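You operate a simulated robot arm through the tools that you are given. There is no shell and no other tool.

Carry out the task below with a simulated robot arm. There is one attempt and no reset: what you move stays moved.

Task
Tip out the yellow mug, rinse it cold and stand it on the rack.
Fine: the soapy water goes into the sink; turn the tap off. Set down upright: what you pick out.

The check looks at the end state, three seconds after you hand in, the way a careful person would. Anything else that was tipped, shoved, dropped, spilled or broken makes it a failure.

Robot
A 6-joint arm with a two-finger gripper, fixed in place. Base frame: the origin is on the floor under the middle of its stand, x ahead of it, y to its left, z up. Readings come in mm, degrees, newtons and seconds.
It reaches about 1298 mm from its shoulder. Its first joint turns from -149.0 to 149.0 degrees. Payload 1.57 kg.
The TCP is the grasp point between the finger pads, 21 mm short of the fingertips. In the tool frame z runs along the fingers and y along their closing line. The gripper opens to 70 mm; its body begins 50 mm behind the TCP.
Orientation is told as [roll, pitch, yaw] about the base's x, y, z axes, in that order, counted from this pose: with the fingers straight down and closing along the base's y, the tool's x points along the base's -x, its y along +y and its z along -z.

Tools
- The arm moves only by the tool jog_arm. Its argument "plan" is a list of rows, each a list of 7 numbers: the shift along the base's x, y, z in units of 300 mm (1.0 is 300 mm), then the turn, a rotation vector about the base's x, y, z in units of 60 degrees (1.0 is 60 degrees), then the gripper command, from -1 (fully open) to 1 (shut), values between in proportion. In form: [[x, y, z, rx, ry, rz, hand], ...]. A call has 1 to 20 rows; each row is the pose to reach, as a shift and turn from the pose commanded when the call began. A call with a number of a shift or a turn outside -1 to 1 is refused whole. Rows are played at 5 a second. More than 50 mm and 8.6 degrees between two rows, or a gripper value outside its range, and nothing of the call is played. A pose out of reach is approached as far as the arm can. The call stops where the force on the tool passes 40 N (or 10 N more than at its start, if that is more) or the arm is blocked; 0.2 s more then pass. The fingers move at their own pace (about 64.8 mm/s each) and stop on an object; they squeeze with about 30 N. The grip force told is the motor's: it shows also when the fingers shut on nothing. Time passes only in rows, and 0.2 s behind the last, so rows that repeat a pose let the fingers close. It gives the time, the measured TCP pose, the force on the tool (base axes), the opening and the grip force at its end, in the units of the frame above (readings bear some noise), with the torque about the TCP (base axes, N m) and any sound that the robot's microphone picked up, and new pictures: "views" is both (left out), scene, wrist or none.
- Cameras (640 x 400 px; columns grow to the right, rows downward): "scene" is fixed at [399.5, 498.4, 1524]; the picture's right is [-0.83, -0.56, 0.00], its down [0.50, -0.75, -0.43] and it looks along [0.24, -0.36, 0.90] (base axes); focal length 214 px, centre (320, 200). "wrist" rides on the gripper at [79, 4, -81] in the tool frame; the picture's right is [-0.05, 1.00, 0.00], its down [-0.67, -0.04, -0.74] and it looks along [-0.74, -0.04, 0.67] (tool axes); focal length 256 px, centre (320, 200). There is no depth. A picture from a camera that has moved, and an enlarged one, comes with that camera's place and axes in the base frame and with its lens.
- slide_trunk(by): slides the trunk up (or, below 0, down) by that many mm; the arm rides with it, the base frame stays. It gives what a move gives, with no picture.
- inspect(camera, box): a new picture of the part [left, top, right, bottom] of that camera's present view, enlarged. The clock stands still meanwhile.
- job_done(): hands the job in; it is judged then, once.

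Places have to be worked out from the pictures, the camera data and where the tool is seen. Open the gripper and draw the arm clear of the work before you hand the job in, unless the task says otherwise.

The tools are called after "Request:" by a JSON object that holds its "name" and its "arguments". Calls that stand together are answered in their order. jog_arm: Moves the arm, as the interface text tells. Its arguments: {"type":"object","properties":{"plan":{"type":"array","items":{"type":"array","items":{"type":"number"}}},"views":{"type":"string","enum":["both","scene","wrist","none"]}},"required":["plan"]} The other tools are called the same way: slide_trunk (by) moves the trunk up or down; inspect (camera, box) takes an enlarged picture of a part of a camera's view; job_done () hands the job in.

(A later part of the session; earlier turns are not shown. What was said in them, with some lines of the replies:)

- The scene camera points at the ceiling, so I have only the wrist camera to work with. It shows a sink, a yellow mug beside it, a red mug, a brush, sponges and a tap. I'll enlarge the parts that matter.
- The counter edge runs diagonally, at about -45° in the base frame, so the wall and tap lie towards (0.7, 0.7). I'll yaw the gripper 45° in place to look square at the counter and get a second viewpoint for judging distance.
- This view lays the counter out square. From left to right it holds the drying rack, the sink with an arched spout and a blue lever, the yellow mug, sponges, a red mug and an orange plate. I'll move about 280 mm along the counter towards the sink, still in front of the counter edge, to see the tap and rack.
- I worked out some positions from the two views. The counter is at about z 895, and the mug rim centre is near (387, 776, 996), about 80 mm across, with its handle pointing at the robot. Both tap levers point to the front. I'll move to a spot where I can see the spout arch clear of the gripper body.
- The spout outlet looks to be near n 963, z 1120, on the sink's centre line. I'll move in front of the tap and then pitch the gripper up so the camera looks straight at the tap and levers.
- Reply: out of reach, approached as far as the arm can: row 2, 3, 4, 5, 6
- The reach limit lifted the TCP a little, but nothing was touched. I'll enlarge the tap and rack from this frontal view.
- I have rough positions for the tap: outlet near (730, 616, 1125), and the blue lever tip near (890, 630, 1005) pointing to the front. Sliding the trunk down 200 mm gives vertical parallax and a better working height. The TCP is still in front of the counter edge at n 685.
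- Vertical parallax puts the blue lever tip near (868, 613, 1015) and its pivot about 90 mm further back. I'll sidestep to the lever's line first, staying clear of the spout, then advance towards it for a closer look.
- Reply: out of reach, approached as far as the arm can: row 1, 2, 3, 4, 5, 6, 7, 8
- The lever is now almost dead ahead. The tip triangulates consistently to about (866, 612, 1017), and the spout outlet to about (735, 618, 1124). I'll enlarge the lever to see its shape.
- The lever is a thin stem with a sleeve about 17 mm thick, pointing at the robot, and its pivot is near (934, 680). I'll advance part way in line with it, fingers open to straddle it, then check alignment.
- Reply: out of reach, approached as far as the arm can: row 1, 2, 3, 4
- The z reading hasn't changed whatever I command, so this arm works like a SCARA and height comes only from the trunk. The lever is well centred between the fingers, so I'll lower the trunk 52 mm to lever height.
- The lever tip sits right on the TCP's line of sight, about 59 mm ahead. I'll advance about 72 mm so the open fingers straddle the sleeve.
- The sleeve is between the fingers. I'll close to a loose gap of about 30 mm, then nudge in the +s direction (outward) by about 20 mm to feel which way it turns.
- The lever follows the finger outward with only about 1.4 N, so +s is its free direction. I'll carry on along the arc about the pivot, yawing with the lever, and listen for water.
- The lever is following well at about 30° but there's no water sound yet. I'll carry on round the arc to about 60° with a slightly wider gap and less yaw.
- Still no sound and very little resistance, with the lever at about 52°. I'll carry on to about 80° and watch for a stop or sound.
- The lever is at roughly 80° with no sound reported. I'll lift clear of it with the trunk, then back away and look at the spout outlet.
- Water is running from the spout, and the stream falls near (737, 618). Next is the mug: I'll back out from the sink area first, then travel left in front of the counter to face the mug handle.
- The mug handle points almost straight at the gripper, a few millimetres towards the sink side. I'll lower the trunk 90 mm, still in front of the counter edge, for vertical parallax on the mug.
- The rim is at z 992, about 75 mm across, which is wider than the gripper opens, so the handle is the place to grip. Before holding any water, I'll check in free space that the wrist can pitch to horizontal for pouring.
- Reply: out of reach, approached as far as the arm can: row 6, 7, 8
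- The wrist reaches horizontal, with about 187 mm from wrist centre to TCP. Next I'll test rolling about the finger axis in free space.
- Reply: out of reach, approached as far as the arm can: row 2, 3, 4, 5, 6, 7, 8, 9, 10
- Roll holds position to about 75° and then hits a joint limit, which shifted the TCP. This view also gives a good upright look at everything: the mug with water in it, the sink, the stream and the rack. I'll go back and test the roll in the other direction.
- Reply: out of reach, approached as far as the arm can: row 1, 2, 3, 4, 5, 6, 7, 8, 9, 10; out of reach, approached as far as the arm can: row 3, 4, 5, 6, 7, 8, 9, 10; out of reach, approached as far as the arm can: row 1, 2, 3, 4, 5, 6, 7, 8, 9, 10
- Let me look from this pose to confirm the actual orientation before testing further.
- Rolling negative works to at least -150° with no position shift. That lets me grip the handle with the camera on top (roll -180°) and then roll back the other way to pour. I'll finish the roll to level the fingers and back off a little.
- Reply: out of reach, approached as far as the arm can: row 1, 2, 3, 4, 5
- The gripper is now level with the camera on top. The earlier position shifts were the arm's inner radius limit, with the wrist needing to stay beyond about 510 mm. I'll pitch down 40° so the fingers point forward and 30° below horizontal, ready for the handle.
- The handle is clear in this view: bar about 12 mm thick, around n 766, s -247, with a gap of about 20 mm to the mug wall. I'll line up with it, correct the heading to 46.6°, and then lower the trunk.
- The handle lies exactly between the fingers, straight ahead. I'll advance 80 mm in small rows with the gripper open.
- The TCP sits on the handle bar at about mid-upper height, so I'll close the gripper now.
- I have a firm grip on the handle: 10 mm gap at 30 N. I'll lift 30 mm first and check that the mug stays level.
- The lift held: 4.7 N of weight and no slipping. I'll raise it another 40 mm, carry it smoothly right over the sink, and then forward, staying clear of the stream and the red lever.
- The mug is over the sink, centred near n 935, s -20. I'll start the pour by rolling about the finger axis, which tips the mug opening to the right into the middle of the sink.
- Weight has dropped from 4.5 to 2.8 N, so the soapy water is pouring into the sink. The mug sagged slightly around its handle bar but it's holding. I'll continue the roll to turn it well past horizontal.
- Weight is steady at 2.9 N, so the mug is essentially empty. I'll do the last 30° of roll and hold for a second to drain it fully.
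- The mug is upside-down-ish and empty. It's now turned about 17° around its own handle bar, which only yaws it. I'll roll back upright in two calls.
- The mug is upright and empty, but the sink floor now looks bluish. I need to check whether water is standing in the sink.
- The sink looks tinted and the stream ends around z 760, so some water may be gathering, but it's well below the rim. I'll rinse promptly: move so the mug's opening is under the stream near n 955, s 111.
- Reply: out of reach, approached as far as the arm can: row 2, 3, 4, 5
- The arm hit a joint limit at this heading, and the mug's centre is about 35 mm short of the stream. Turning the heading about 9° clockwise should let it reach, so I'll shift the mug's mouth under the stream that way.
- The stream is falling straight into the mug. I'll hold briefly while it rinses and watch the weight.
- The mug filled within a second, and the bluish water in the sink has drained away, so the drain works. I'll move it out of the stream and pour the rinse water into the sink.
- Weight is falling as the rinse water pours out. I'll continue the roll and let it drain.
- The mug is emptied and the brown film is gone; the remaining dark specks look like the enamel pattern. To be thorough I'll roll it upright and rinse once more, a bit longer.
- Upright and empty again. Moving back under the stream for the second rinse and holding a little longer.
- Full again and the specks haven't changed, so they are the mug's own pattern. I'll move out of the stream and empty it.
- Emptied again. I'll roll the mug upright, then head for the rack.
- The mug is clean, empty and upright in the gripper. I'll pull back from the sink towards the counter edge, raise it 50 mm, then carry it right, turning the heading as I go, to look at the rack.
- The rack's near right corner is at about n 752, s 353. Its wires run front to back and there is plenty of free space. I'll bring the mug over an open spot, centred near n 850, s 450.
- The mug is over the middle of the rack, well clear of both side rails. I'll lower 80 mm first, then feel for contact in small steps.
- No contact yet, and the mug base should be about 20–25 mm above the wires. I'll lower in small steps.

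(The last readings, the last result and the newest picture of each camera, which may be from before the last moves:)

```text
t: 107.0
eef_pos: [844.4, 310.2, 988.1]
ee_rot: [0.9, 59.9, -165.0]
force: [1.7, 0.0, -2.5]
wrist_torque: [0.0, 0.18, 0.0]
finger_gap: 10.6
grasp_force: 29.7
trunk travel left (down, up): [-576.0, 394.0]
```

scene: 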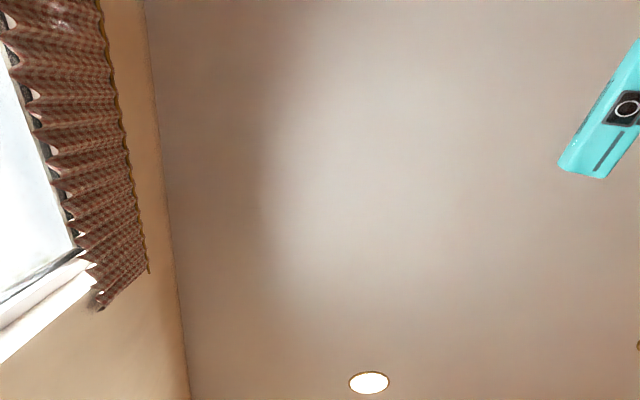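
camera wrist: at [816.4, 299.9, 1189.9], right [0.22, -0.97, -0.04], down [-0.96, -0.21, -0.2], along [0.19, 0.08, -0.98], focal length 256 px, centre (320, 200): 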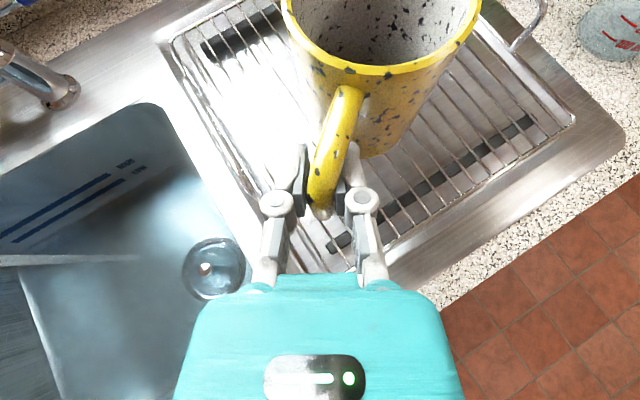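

Request:
{"name": "slide_trunk", "arguments": {"by": -4}}

Request:
{"name": "slide_trunk", "arguments": {"by": -4}}

```text
t: 107.6
eef_pos: [843.3, 310.3, 984.2]
ee_rot: [0.9, 59.9, -165.0]
force: [1.5, -0.2, 1.5]
wrist_torque: [0.08, -0.35, 0.05]
finger_gap: 10.9
grasp_force: 30.0
trunk travel left (down, up): [-572.0, 398.0]
```

```text
t: 108.1
eef_pos: [844.1, 309.8, 981.1]
ee_rot: [0.9, 60.0, -165.0]
force: [-3.9, -1.3, 8.5]
wrist_torque: [0.19, -0.61, 0.0]
finger_gap: 10.5
grasp_force: 30.7
trunk travel left (down, up): [-568.0, 402.0]
```

Contact is made: 11 N extra, with the load centred under the mug, so it's sitting flat on the wires. I'll relieve 2 mm of press and look before releasing.

Request:
{"name": "slide_trunk", "arguments": {"by": 2}}

Request:
{"name": "inspect", "arguments": {"camera": "wrist", "box": [200, 0, 560, 240]}}

```text
t: 108.6
eef_pos: [846.0, 311.0, 981.2]
ee_rot: [0.8, 59.8, -165.1]
force: [-0.5, -0.1, -1.6]
wrist_torque: [0.04, 0.08, 0.02]
finger_gap: 10.8
grasp_force: 29.9
trunk travel left (down, up): [-570.0, 400.0]
```

```text
1.67 times, centred on (380, 120) of wrist
camera zoom: at [816.4, 299.9, 1091.7], right [0.22, -0.97, -0.04], down [-0.96, -0.21, -0.2], along [0.19, 0.08, -0.98], focal length 427 px, centre (220, 333)
```

zoom: 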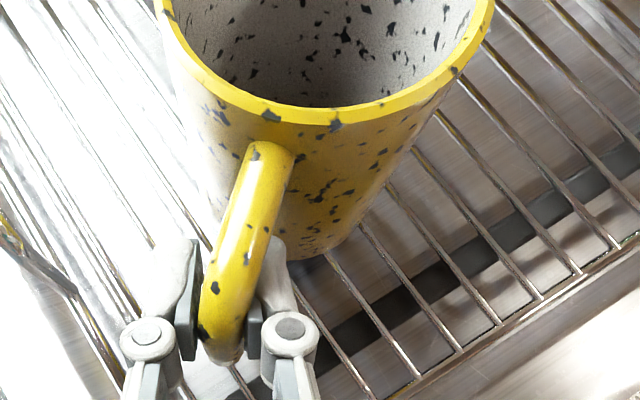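

The mug is resting lightly on the rack, with about 1 N still carried. I'll release it by opening the gripper gradually.

Request:
{"name": "jog_arm", "arguments": {"plan": [[0, 0, 0, 0, 0, 0, 0.5], [0, 0, 0, 0, 0, 0, 0.2], [0, 0, 0, 0, 0, 0, -0.2], [0, 0, 0, 0, 0, 0, -0.6], [0, 0, 0, 0, 0, 0, -1], [0, 0, 0, 0, 0, 0, -1]], "views": "wrist"}}

```text
t: 110.0
eef_pos: [845.5, 311.1, 981.7]
ee_rot: [0.8, 59.8, -165.1]
force: [0.3, -0.7, 0.1]
wrist_torque: [-0.02, 0.02, 0.02]
finger_gap: 69.6
grasp_force: 0.0
trunk travel left (down, up): [-570.0, 400.0]
camera wrist: at [816.1, 299.9, 1092.1], right [0.22, -0.97, -0.04], down [-0.96, -0.21, -0.2], along [0.19, 0.08, -0.98], focal length 256 px, centre (320, 200)
```

wrist: 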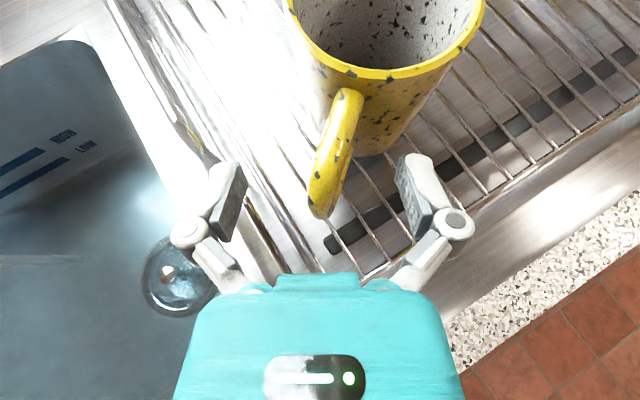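

The mug is standing by itself on the rack. I'll check clearance between the left finger and the rack's side rail before withdrawing.

Request:
{"name": "inspect", "arguments": {"camera": "wrist", "box": [120, 60, 360, 260]}}

```text
2.00 times, centred on (240, 160) of wrist
camera zoom: at [816.1, 299.9, 1092.1], right [0.22, -0.97, -0.04], down [-0.96, -0.21, -0.2], along [0.19, 0.08, -0.98], focal length 512 px, centre (480, 280)
```

zoom: 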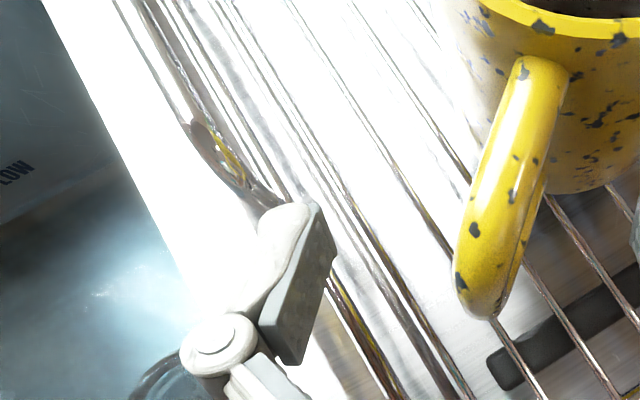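

The rail's front post is at n≈878, behind the left finger, so backing straight out moves away from it. I'll withdraw 90 mm along the finger direction.

Request:
{"name": "jog_arm", "arguments": {"plan": [[-0.048, -0.013, 0, 0, 0, 0, -1], [-0.097, -0.026, 0, 0, 0, 0, -1], [-0.19, -0.051, 0, 0, 0, 0, -1], [-0.29, -0.078, 0, 0, 0, 0, -1], [-0.29, -0.078, 0, 0, 0, 0, -1]], "views": "wrist"}}

```text
t: 111.2
eef_pos: [757.6, 286.2, 981.8]
ee_rot: [0.9, 59.7, -165.0]
force: [-0.3, 0.1, -0.5]
wrist_torque: [-0.03, 0.0, -0.01]
finger_gap: 69.9
grasp_force: 0.0
trunk travel left (down, up): [-570.0, 400.0]
camera wrist: at [728.6, 276.4, 1092.1], right [0.22, -0.97, -0.04], down [-0.96, -0.21, -0.2], along [0.19, 0.08, -0.98], focal length 256 px, centre (320, 200)
```

wrist: 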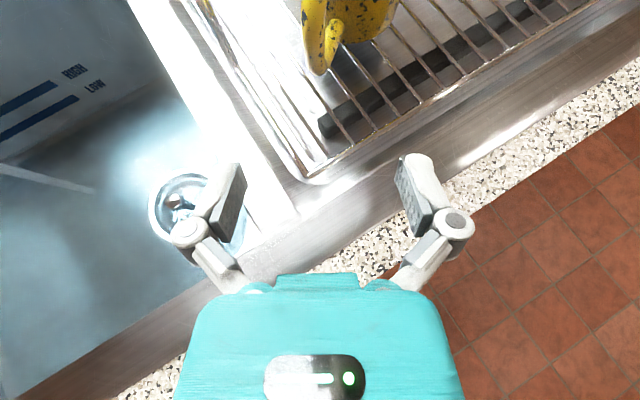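

The mug stayed put. Next is shutting the tap. I'll raise the trunk, roll the gripper back to the orientation I used on the lever, and retrace that approach.

Request:
{"name": "slide_trunk", "arguments": {"by": 172}}

Request:
{"name": "jog_arm", "arguments": {"plan": [[0, 0, 0, 0.104, 0.028, -0.063, -1], [0, 0, 0, 0.208, 0.056, -0.126, -1], [0, 0, 0, 0.313, 0.084, -0.189, -1], [0, 0, 0, 0.417, 0.112, -0.252, -1], [0, 0, 0, 0.521, 0.14, -0.315, -1], [0, 0, 0, 0.6255, 0.168, -0.378, -1], [0, 0, 0, 0.73, 0.196, -0.441, -1], [0, 0, 0, 0.834, 0.2235, -0.5045, -1]], "views": "none"}}

Request:
{"name": "jog_arm", "arguments": {"plan": [[0, 0, 0, 0.104, 0.028, -0.063, -1], [0, 0, 0, 0.208, 0.056, -0.126, -1], [0, 0, 0, 0.313, 0.084, -0.189, -1], [0, 0, 0, 0.417, 0.112, -0.252, -1], [0, 0, 0, 0.521, 0.14, -0.315, -1], [0, 0, 0, 0.6255, 0.168, -0.378, -1], [0, 0, 0, 0.73, 0.196, -0.441, -1], [0, 0, 0, 0.834, 0.2235, -0.5045, -1]], "views": "none"}}

Request:
{"name": "jog_arm", "arguments": {"plan": [[0, 0, 0, 0.104, 0.028, -0.063, -1], [0, 0, 0, 0.208, 0.056, -0.126, -1], [0, 0, 0, 0.313, 0.084, -0.189, -1], [0, 0, 0, 0.417, 0.112, -0.252, -1], [0, 0, 0, 0.521, 0.14, -0.315, -1], [0, 0, 0, 0.6255, 0.168, -0.378, -1], [0, 0, 0, 0.73, 0.196, -0.441, -1], [0, 0, 0, 0.834, 0.2235, -0.5045, -1], [0, 0, 0, 0.834, 0.2235, -0.5045, -1]], "views": "wrist"}}

```text
t: 113.2
eef_pos: [757.6, 286.5, 1153.4]
ee_rot: [0.8, 59.8, -165.0]
force: [-0.5, 0.0, -0.2]
wrist_torque: [-0.03, -0.02, 0.03]
finger_gap: 69.9
grasp_force: 0.2
trunk travel left (down, up): [-742.0, 228.0]
```

```text
t: 115.0
eef_pos: [758.4, 286.1, 1151.3]
ee_rot: [-55.1, 25.4, 121.1]
force: [0.2, 0.3, -0.3]
wrist_torque: [0.01, -0.02, -0.01]
finger_gap: 70.1
grasp_force: 0.1
trunk travel left (down, up): [-742.0, 228.0]
```

```text
t: 116.8
eef_pos: [757.7, 286.4, 1151.1]
ee_rot: [-55.1, -25.6, 88.5]
force: [0.2, -0.3, 0.1]
wrist_torque: [0.0, -0.03, 0.0]
finger_gap: 70.1
grasp_force: 0.1
out of reach, approached as far as the arm can: row 4
trunk travel left (down, up): [-742.0, 228.0]
```

```text
t: 118.8
eef_pos: [757.1, 288.0, 1153.1]
ee_rot: [1.0, -59.8, 14.8]
force: [0.6, -0.4, -0.5]
wrist_torque: [-0.01, 0.01, -0.03]
finger_gap: 69.9
grasp_force: 0.1
trunk travel left (down, up): [-742.0, 228.0]
camera wrist: at [649.7, 261.6, 1126.7], right [-0.24, 0.97, 0.06], down [-0.28, -0.13, 0.95], along [0.93, 0.22, 0.3], focal length 256 px, centre (320, 200)
```

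wrist: 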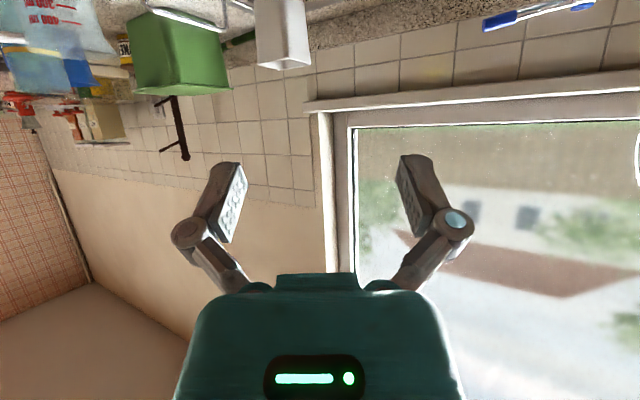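

Now I'll pitch down to 37° and turn the heading to about 58°, returning to the earlier standby pose near (785, 434).

Request:
{"name": "jog_arm", "arguments": {"plan": [[0, 0, -0.058, -0.0323, 0.1225, 0, -1], [0, 0, -0.12, -0.0647, 0.245, 0, -1], [0, 0, -0.183, -0.097, 0.3675, 0, -1], [0, 0, -0.183, -0.097, 0.3675, 0, -1]], "views": "none"}}

Request:
{"name": "jog_arm", "arguments": {"plan": [[0.015, 0.08, 0, 0, 0, 0.12, -1], [0.03, 0.16, 0, 0, 0, 0.24, -1], [0.045, 0.24, 0, 0, 0, 0.36, -1], [0.06, 0.32, 0, 0, 0, 0.48, -1], [0.075, 0.4, 0, 0, 0, 0.6, -1], [0.09, 0.48, 0, 0, 0, 0.715, -1], [0.09, 0.48, 0, 0, 0, 0.715, -1]], "views": "wrist"}}

```text
t: 119.8
eef_pos: [757.0, 287.9, 1097.4]
ee_rot: [0.9, -36.8, 14.9]
force: [-1.2, -0.1, 0.0]
wrist_torque: [-0.01, 0.04, -0.05]
finger_gap: 70.1
grasp_force: 0.1
trunk travel left (down, up): [-742.0, 228.0]
```

```text
t: 121.4
eef_pos: [784.7, 431.4, 1097.5]
ee_rot: [1.0, -36.7, 57.9]
force: [-0.1, -0.3, 1.3]
wrist_torque: [-0.01, 0.0, -0.02]
finger_gap: 70.1
grasp_force: 0.2
trunk travel left (down, up): [-742.0, 228.0]
camera wrist: at [722.9, 337.7, 1116.6], right [-0.83, 0.56, 0.05], down [0.09, 0.05, 0.99], along [0.55, 0.83, -0.09], focal length 256 px, centre (320, 200)
```

wrist: 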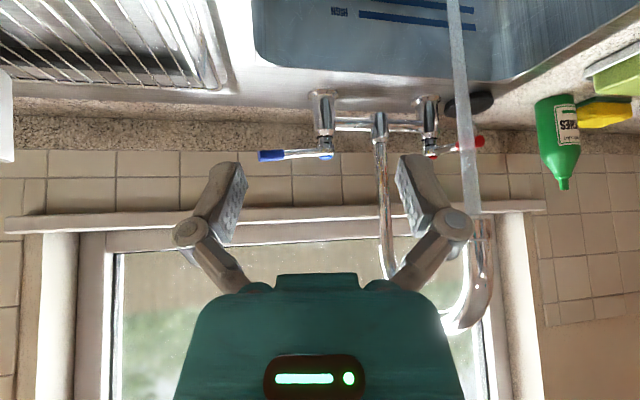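

The view matches what I saw after opening: water running and the lever pointing to the right. I'll retrace to hover above the lever with the fingers ready to straddle it.

Request:
{"name": "jog_arm", "arguments": {"plan": [[0, 0, 0, 0, 0, 0.1, -1], [0.11, 0.065, 0, 0, 0, 0.2, -1], [0.23, 0.155, 0, 0, 0, 0.3, -1], [0.35, 0.265, 0, 0, 0, 0.4, -1], [0.465, 0.375, 0, 0, 0, 0.5, -0.8], [0.58, 0.485, 0, 0, 0, 0.6, -0.6], [0.658, 0.622, 0, 0, 0, 0.7, -0.6], [0.658, 0.622, 0, 0, 0, 0.7, -0.6]], "views": "wrist"}}

```text
t: 123.2
eef_pos: [981.6, 617.9, 1097.7]
ee_rot: [1.0, -36.8, 99.9]
force: [0.1, -0.5, 0.4]
wrist_torque: [0.03, -0.02, -0.01]
finger_gap: 55.9
grasp_force: 0.0
trunk travel left (down, up): [-742.0, 228.0]
camera wrist: at [997.8, 506.6, 1116.6], right [-0.99, -0.14, 0.05], down [0.03, 0.1, 0.99], along [-0.14, 0.99, -0.09], focal length 256 px, centre (320, 200)
```

wrist: 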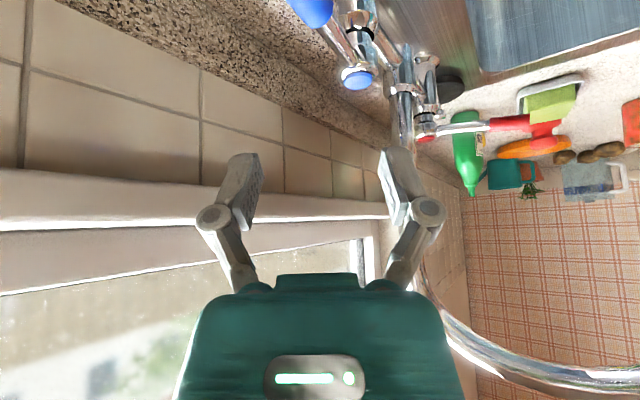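

The lever's end is directly below the TCP. I'll nudge 10 mm forward to get onto the sleeve, then lower the trunk 80 mm to straddle it.

Request:
{"name": "jog_arm", "arguments": {"plan": [[-0.007, 0.035, 0, 0, 0, 0, -0.7], [-0.007, 0.035, 0, 0, 0, 0, -0.7]], "views": "none"}}

Request:
{"name": "slide_trunk", "arguments": {"by": -40}}

Request:
{"name": "inspect", "arguments": {"camera": "wrist", "box": [0, 0, 640, 400]}}

```text
t: 123.8
eef_pos: [980.9, 628.0, 1098.3]
ee_rot: [1.0, -36.8, 99.8]
force: [-0.9, -1.2, -0.4]
wrist_torque: [0.0, -0.03, -0.02]
finger_gap: 59.4
grasp_force: 0.1
trunk travel left (down, up): [-742.0, 228.0]
```

```text
t: 124.6
eef_pos: [979.1, 627.9, 1058.0]
ee_rot: [1.0, -36.8, 99.7]
force: [-0.2, 0.3, -0.5]
wrist_torque: [-0.01, -0.02, -0.02]
finger_gap: 59.4
grasp_force: 0.1
trunk travel left (down, up): [-702.0, 268.0]
```

```text
1.00 times, centred on (320, 200) of wrist (not enlarged: the box is as wide or as high as the picture)
camera zoom: at [995.7, 516.8, 1076.7], right [-0.99, -0.14, 0.05], down [0.03, 0.09, 0.99], along [-0.14, 0.99, -0.09], focal length 256 px, centre (320, 200)
```

zoom: 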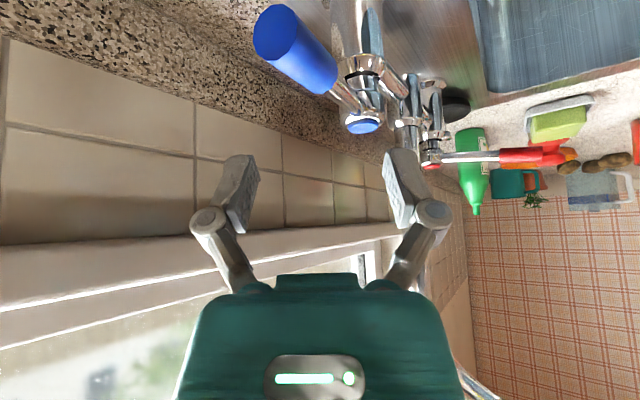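

The sleeve will pass right between the fingers, so I'll lower the last 40 mm.

Request:
{"name": "slide_trunk", "arguments": {"by": -40}}

Request:
{"name": "inspect", "arguments": {"camera": "wrist", "box": [0, 0, 640, 400]}}

```text
t: 125.4
eef_pos: [979.3, 628.6, 1017.5]
ee_rot: [1.0, -36.8, 99.8]
force: [-0.1, -0.3, 0.1]
wrist_torque: [0.02, 0.03, 0.0]
finger_gap: 59.5
grasp_force: 0.1
trunk travel left (down, up): [-662.0, 308.0]
```

```text
1.00 times, centred on (320, 200) of wrist (not enlarged: the box is as wide or as high as the picture)
camera zoom: at [995.7, 516.8, 1036.7], right [-0.99, -0.14, 0.05], down [0.03, 0.09, 0.99], along [-0.14, 0.99, -0.09], focal length 256 px, centre (320, 200)
```

zoom: 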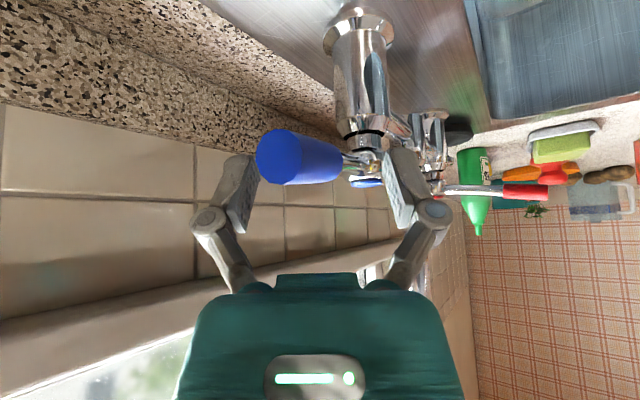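

The lever is between the fingers. I'll close the gap to about 42 mm and sweep back round the arc, with the left finger pushing the lever to its original front-facing position and the heading turning along with it.

Request:
{"name": "jog_arm", "arguments": {"plan": [[-0.0373, -0.0557, 0, 0, 0, 0, -0.4], [-0.0657, -0.069, 0, 0, 0, -0.083, -0.2], [-0.096, -0.079, 0, 0, 0, -0.165, -0.2], [-0.127, -0.0853, 0, 0, 0, -0.245, -0.2], [-0.1587, -0.0877, 0, 0, 0, -0.325, -0.2], [-0.191, -0.086, 0, 0, 0, -0.405, -0.2], [-0.191, -0.086, 0, 0, 0, -0.405, -0.2]], "views": "wrist"}}

```text
t: 127.0
eef_pos: [921.8, 601.4, 1017.2]
ee_rot: [1.0, -36.7, 75.4]
force: [-0.5, 0.1, 0.2]
wrist_torque: [0.01, 0.0, -0.02]
finger_gap: 42.1
grasp_force: 0.0
trunk travel left (down, up): [-662.0, 308.0]
camera wrist: at [891.1, 494.1, 1036.6], right [-0.96, 0.28, 0.05], down [0.07, 0.07, 0.99], along [0.28, 0.96, -0.09], focal length 256 px, centre (320, 200)
```

wrist: 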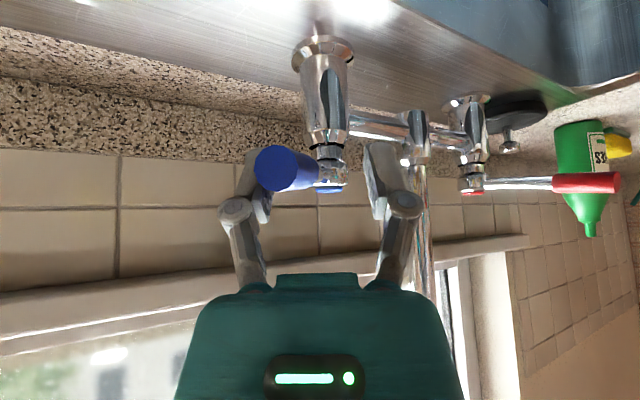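

The lever is following the left finger back. I'll continue the arc to the closed position.

Request:
{"name": "jog_arm", "arguments": {"plan": [[-0.0313, 0.0053, 0, 0, 0, -0.08, -0.2], [-0.062, 0.0143, 0, 0, 0, -0.16, -0.2], [-0.0917, 0.0277, 0, 0, 0, -0.242, -0.2], [-0.1197, 0.0443, 0, 0, 0, -0.322, -0.2], [-0.1453, 0.0643, 0, 0, 0, -0.402, -0.2], [-0.1683, 0.087, 0, 0, 0, -0.482, -0.2], [-0.1683, 0.087, 0, 0, 0, -0.482, -0.2]], "views": "wrist"}}

```text
t: 128.6
eef_pos: [871.3, 628.8, 1018.9]
ee_rot: [1.0, -37.0, 46.5]
force: [-0.2, 0.0, 0.7]
wrist_torque: [0.0, 0.01, 0.01]
finger_gap: 41.9
grasp_force: 0.1
trunk travel left (down, up): [-662.0, 308.0]
camera wrist: at [792.0, 548.2, 1036.6], right [-0.7, 0.71, 0.05], down [0.09, 0.03, 1.0], along [0.71, 0.7, -0.09], focal length 256 px, centre (320, 200)
```

wrist: 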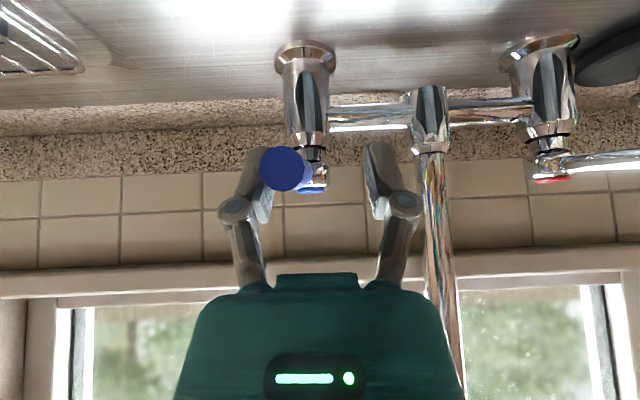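

The lever is within about 3° of its original position. I'll push a few millimetres more towards -s, watching the force for the closed stop.

Request:
{"name": "jog_arm", "arguments": {"plan": [[-0.0085, 0.008, 0, 0, 0, 0, -0.2], [-0.017, 0.016, 0, 0, 0, 0, -0.2], [-0.017, 0.016, 0, 0, 0, 0, -0.2]], "views": "wrist"}}

```text
t: 129.4
eef_pos: [866.8, 632.3, 1017.6]
ee_rot: [0.9, -36.7, 46.6]
force: [4.5, -3.8, -2.3]
wrist_torque: [0.05, -0.03, -0.05]
finger_gap: 45.5
grasp_force: 2.6
trunk travel left (down, up): [-662.0, 308.0]
camera wrist: at [787.6, 552.7, 1036.3], right [-0.7, 0.71, 0.05], down [0.1, 0.03, 0.99], along [0.7, 0.7, -0.09], focal length 256 px, centre (320, 200)
```

wrist: 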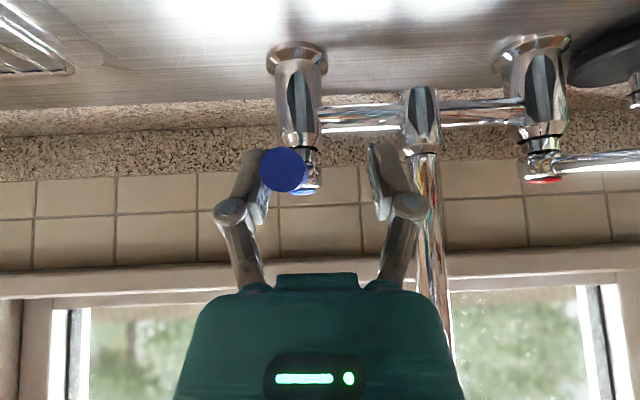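

The reaction rose to about 6 N and the fingers sprang slightly, so the lever is against its closed stop. I'll back off to centre on the lever, open, and retreat to check the stream has stopped.

Request:
{"name": "jog_arm", "arguments": {"plan": [[0.02, -0.019, 0, 0, 0, 0, -0.2], [0.04, -0.038, 0, 0, 0, 0, -0.6], [0.04, -0.038, 0, 0, 0, 0, -1], [-0.015, -0.096, 0, 0, 0, 0, -1], [-0.11, -0.197, 0, 0, 0, 0, -1], [-0.21, -0.303, 0, 0, 0, 0, -1], [-0.31, -0.409, 0, 0, 0, 0, -1], [-0.41, -0.515, 0, 0, 0, 0, -1], [-0.41, -0.515, 0, 0, 0, 0, -1]], "views": "wrist"}}

```text
t: 131.4
eef_pos: [745.9, 478.0, 1017.0]
ee_rot: [0.9, -36.8, 46.6]
force: [0.0, -0.2, 0.1]
wrist_torque: [-0.01, 0.0, -0.02]
finger_gap: 70.0
grasp_force: 0.0
trunk travel left (down, up): [-662.0, 308.0]
camera wrist: at [666.8, 397.7, 1036.8], right [-0.7, 0.71, 0.05], down [0.1, 0.03, 0.99], along [0.7, 0.7, -0.09], focal length 256 px, centre (320, 200)
```

wrist: 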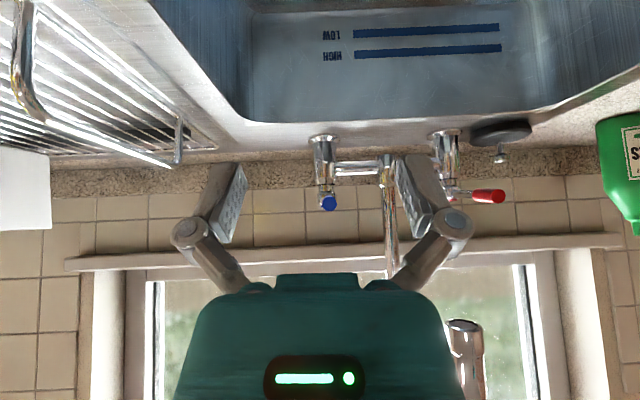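

Request:
{"name": "inspect", "arguments": {"camera": "wrist", "box": [380, 100, 560, 400]}}

Request:
{"name": "inspect", "arguments": {"camera": "wrist", "box": [200, 0, 560, 220]}}

```text
1.33 times, centred on (470, 250) of wrist
camera zoom: at [666.8, 397.7, 1036.8], right [-0.7, 0.71, 0.05], down [0.1, 0.03, 0.99], along [0.7, 0.7, -0.09], focal length 341 px, centre (120, 133)
```

zoom: 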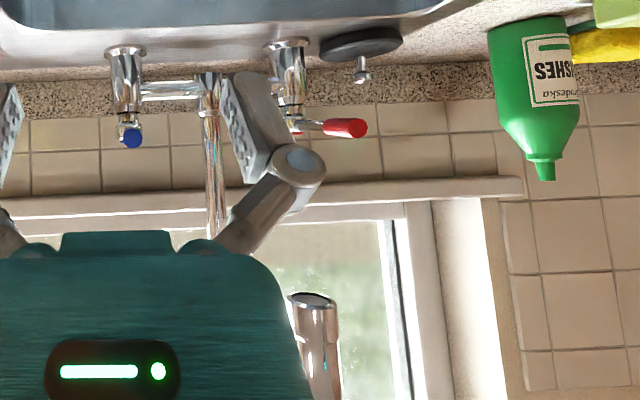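

```text
1.78 times, centred on (380, 110) of wrist
camera zoom: at [666.8, 397.7, 1036.8], right [-0.7, 0.71, 0.05], down [0.1, 0.03, 0.99], along [0.7, 0.7, -0.09], focal length 455 px, centre (213, 360)
```

zoom: 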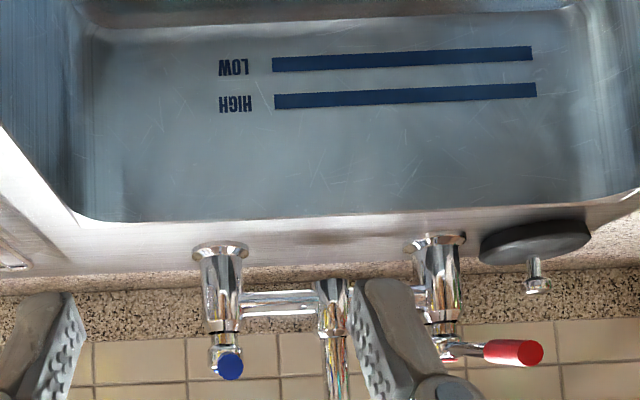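

The stream has stopped and the cold lever is back at its closed position. I'll draw the arm back from the counter and turn to check the mug on the rack.

Request:
{"name": "jog_arm", "arguments": {"plan": [[-0.115, -0.121, 0, 0, 0, 0, -1], [-0.23, -0.243, 0, 0, 0, 0, -1], [-0.345, -0.364, 0, 0, 0, 0, -1], [-0.46, -0.486, 0, 0, 0, 0, -1], [-0.48, -0.509, 0, 0, 0, -0.13, -1], [-0.48, -0.509, 0, 0, 0, -0.26, -1], [-0.48, -0.509, 0, 0, 0, -0.39, -1], [-0.48, -0.509, 0, 0, 0, -0.52, -1], [-0.48, -0.509, 0, 0, 0, -0.6, -1], [-0.48, -0.509, 0, 0, 0, -0.6, -1]], "views": "wrist"}}

```text
refused: row 2 steps farther than a row can; nothing moved
```

That step was slightly too long and nothing moved. I'll repeat it with smaller rows.

Request:
{"name": "jog_arm", "arguments": {"plan": [[-0.1, -0.106, 0, 0, 0, 0, -1], [-0.2, -0.212, 0, 0, 0, 0, -1], [-0.3, -0.318, 0, 0, 0, 0, -1], [-0.4, -0.424, 0, 0, 0, 0, -1], [-0.48, -0.509, 0, 0, 0, -0.12, -1], [-0.48, -0.509, 0, 0, 0, -0.24, -1], [-0.48, -0.509, 0, 0, 0, -0.36, -1], [-0.48, -0.509, 0, 0, 0, -0.48, -1], [-0.48, -0.509, 0, 0, 0, -0.6, -1], [-0.48, -0.509, 0, 0, 0, -0.6, -1]], "views": "wrist"}}

```text
t: 133.6
eef_pos: [600.6, 325.0, 1017.8]
ee_rot: [1.0, -37.0, 10.5]
force: [0.1, 0.2, -0.4]
wrist_torque: [-0.01, 0.01, 0.02]
finger_gap: 70.3
grasp_force: 0.0
trunk travel left (down, up): [-662.0, 308.0]
camera wrist: at [488.7, 307.9, 1036.7], right [-0.15, 0.99, 0.05], down [0.09, -0.03, 1.0], along [0.98, 0.15, -0.09], focal length 256 px, centre (320, 200)
```

wrist: 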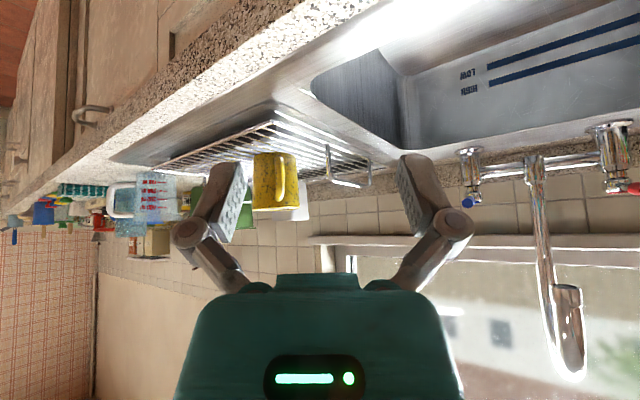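

Request:
{"name": "inspect", "arguments": {"camera": "wrist", "box": [140, 80, 400, 240]}}

Request:
{"name": "inspect", "arguments": {"camera": "wrist", "box": [440, 100, 640, 400]}}

```text
2.46 times, centred on (270, 160) of wrist
camera zoom: at [488.7, 307.9, 1036.7], right [-0.15, 0.99, 0.05], down [0.09, -0.03, 1.0], along [0.98, 0.15, -0.09], focal length 630 px, centre (443, 298)
```

zoom: 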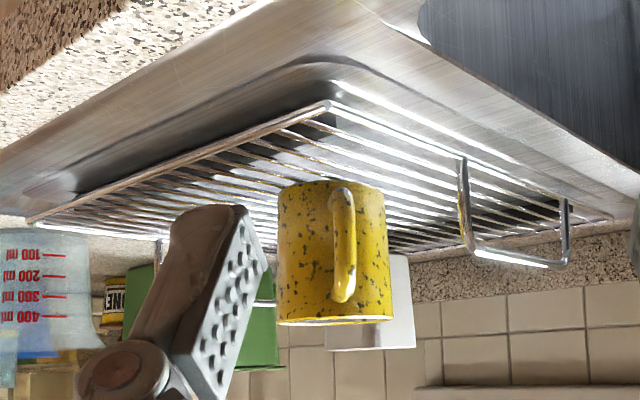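

```text
1.33 times, centred on (540, 250) of wrist
camera zoom: at [488.7, 307.9, 1036.7], right [-0.15, 0.99, 0.05], down [0.09, -0.03, 1.0], along [0.98, 0.15, -0.09], focal length 341 px, centre (27, 133)
```

zoom: 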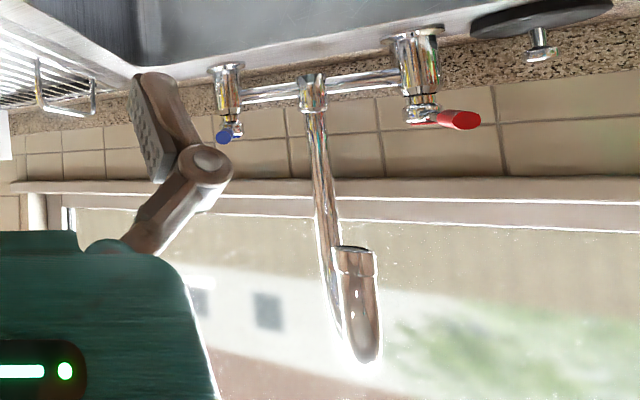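

The mug stands upright on the rack, the spout is dry and nothing else has moved. I'll raise the arm a bit more to be well clear before handing in.

Request:
{"name": "slide_trunk", "arguments": {"by": 150}}

Request:
{"name": "inspect", "arguments": {"camera": "wrist", "box": [0, 0, 640, 400]}}

```text
t: 135.4
eef_pos: [601.9, 325.0, 1167.5]
ee_rot: [0.9, -36.8, 10.6]
force: [-0.3, -0.8, 0.6]
wrist_torque: [0.02, 0.01, -0.01]
finger_gap: 70.1
grasp_force: 0.0
trunk travel left (down, up): [-812.0, 158.0]
```

```text
1.00 times, centred on (320, 200) of wrist (not enlarged: the box is as wide or as high as the picture)
camera zoom: at [488.9, 307.7, 1186.6], right [-0.15, 0.99, 0.05], down [0.09, -0.03, 0.99], along [0.98, 0.16, -0.09], focal length 256 px, centre (320, 200)
```

zoom: 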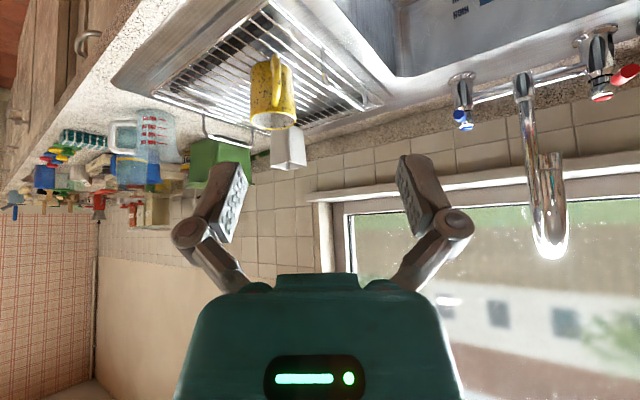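

The last pictures confirm the end state: the yellow mug is upright and empty on the rack, the tap is off, and the gripper is open and clear of the counter. I'm handing the job in.

Request:
{"name": "job_done", "arguments": {}}

```text
The job is handed in.
```

The yellow mug is rinsed and standing upright and empty on the drying rack, and I've handed the job in. I don't have the check's verdict.

- **Emptying:** I picked the mug up by its handle and tipped the soapy water into the sink. The weight at the wrist dropped from about 4.5 N to 2.9 N as it drained.
- **Rinsing:** I turned on only the cold tap (blue lever), filled the mug under the stream twice, and emptied it into the sink each time. The brown film came off. The dark specks still on it didn't change between rinses, so I took them to be its own pattern.
- **Tap:** The cold lever is back against its closed stop, and the last views show no water coming from the spout.
- **Everything else:** I saw nothing else tipped, shoved or spilled. The gripper is open and the arm is drawn back from the counter.
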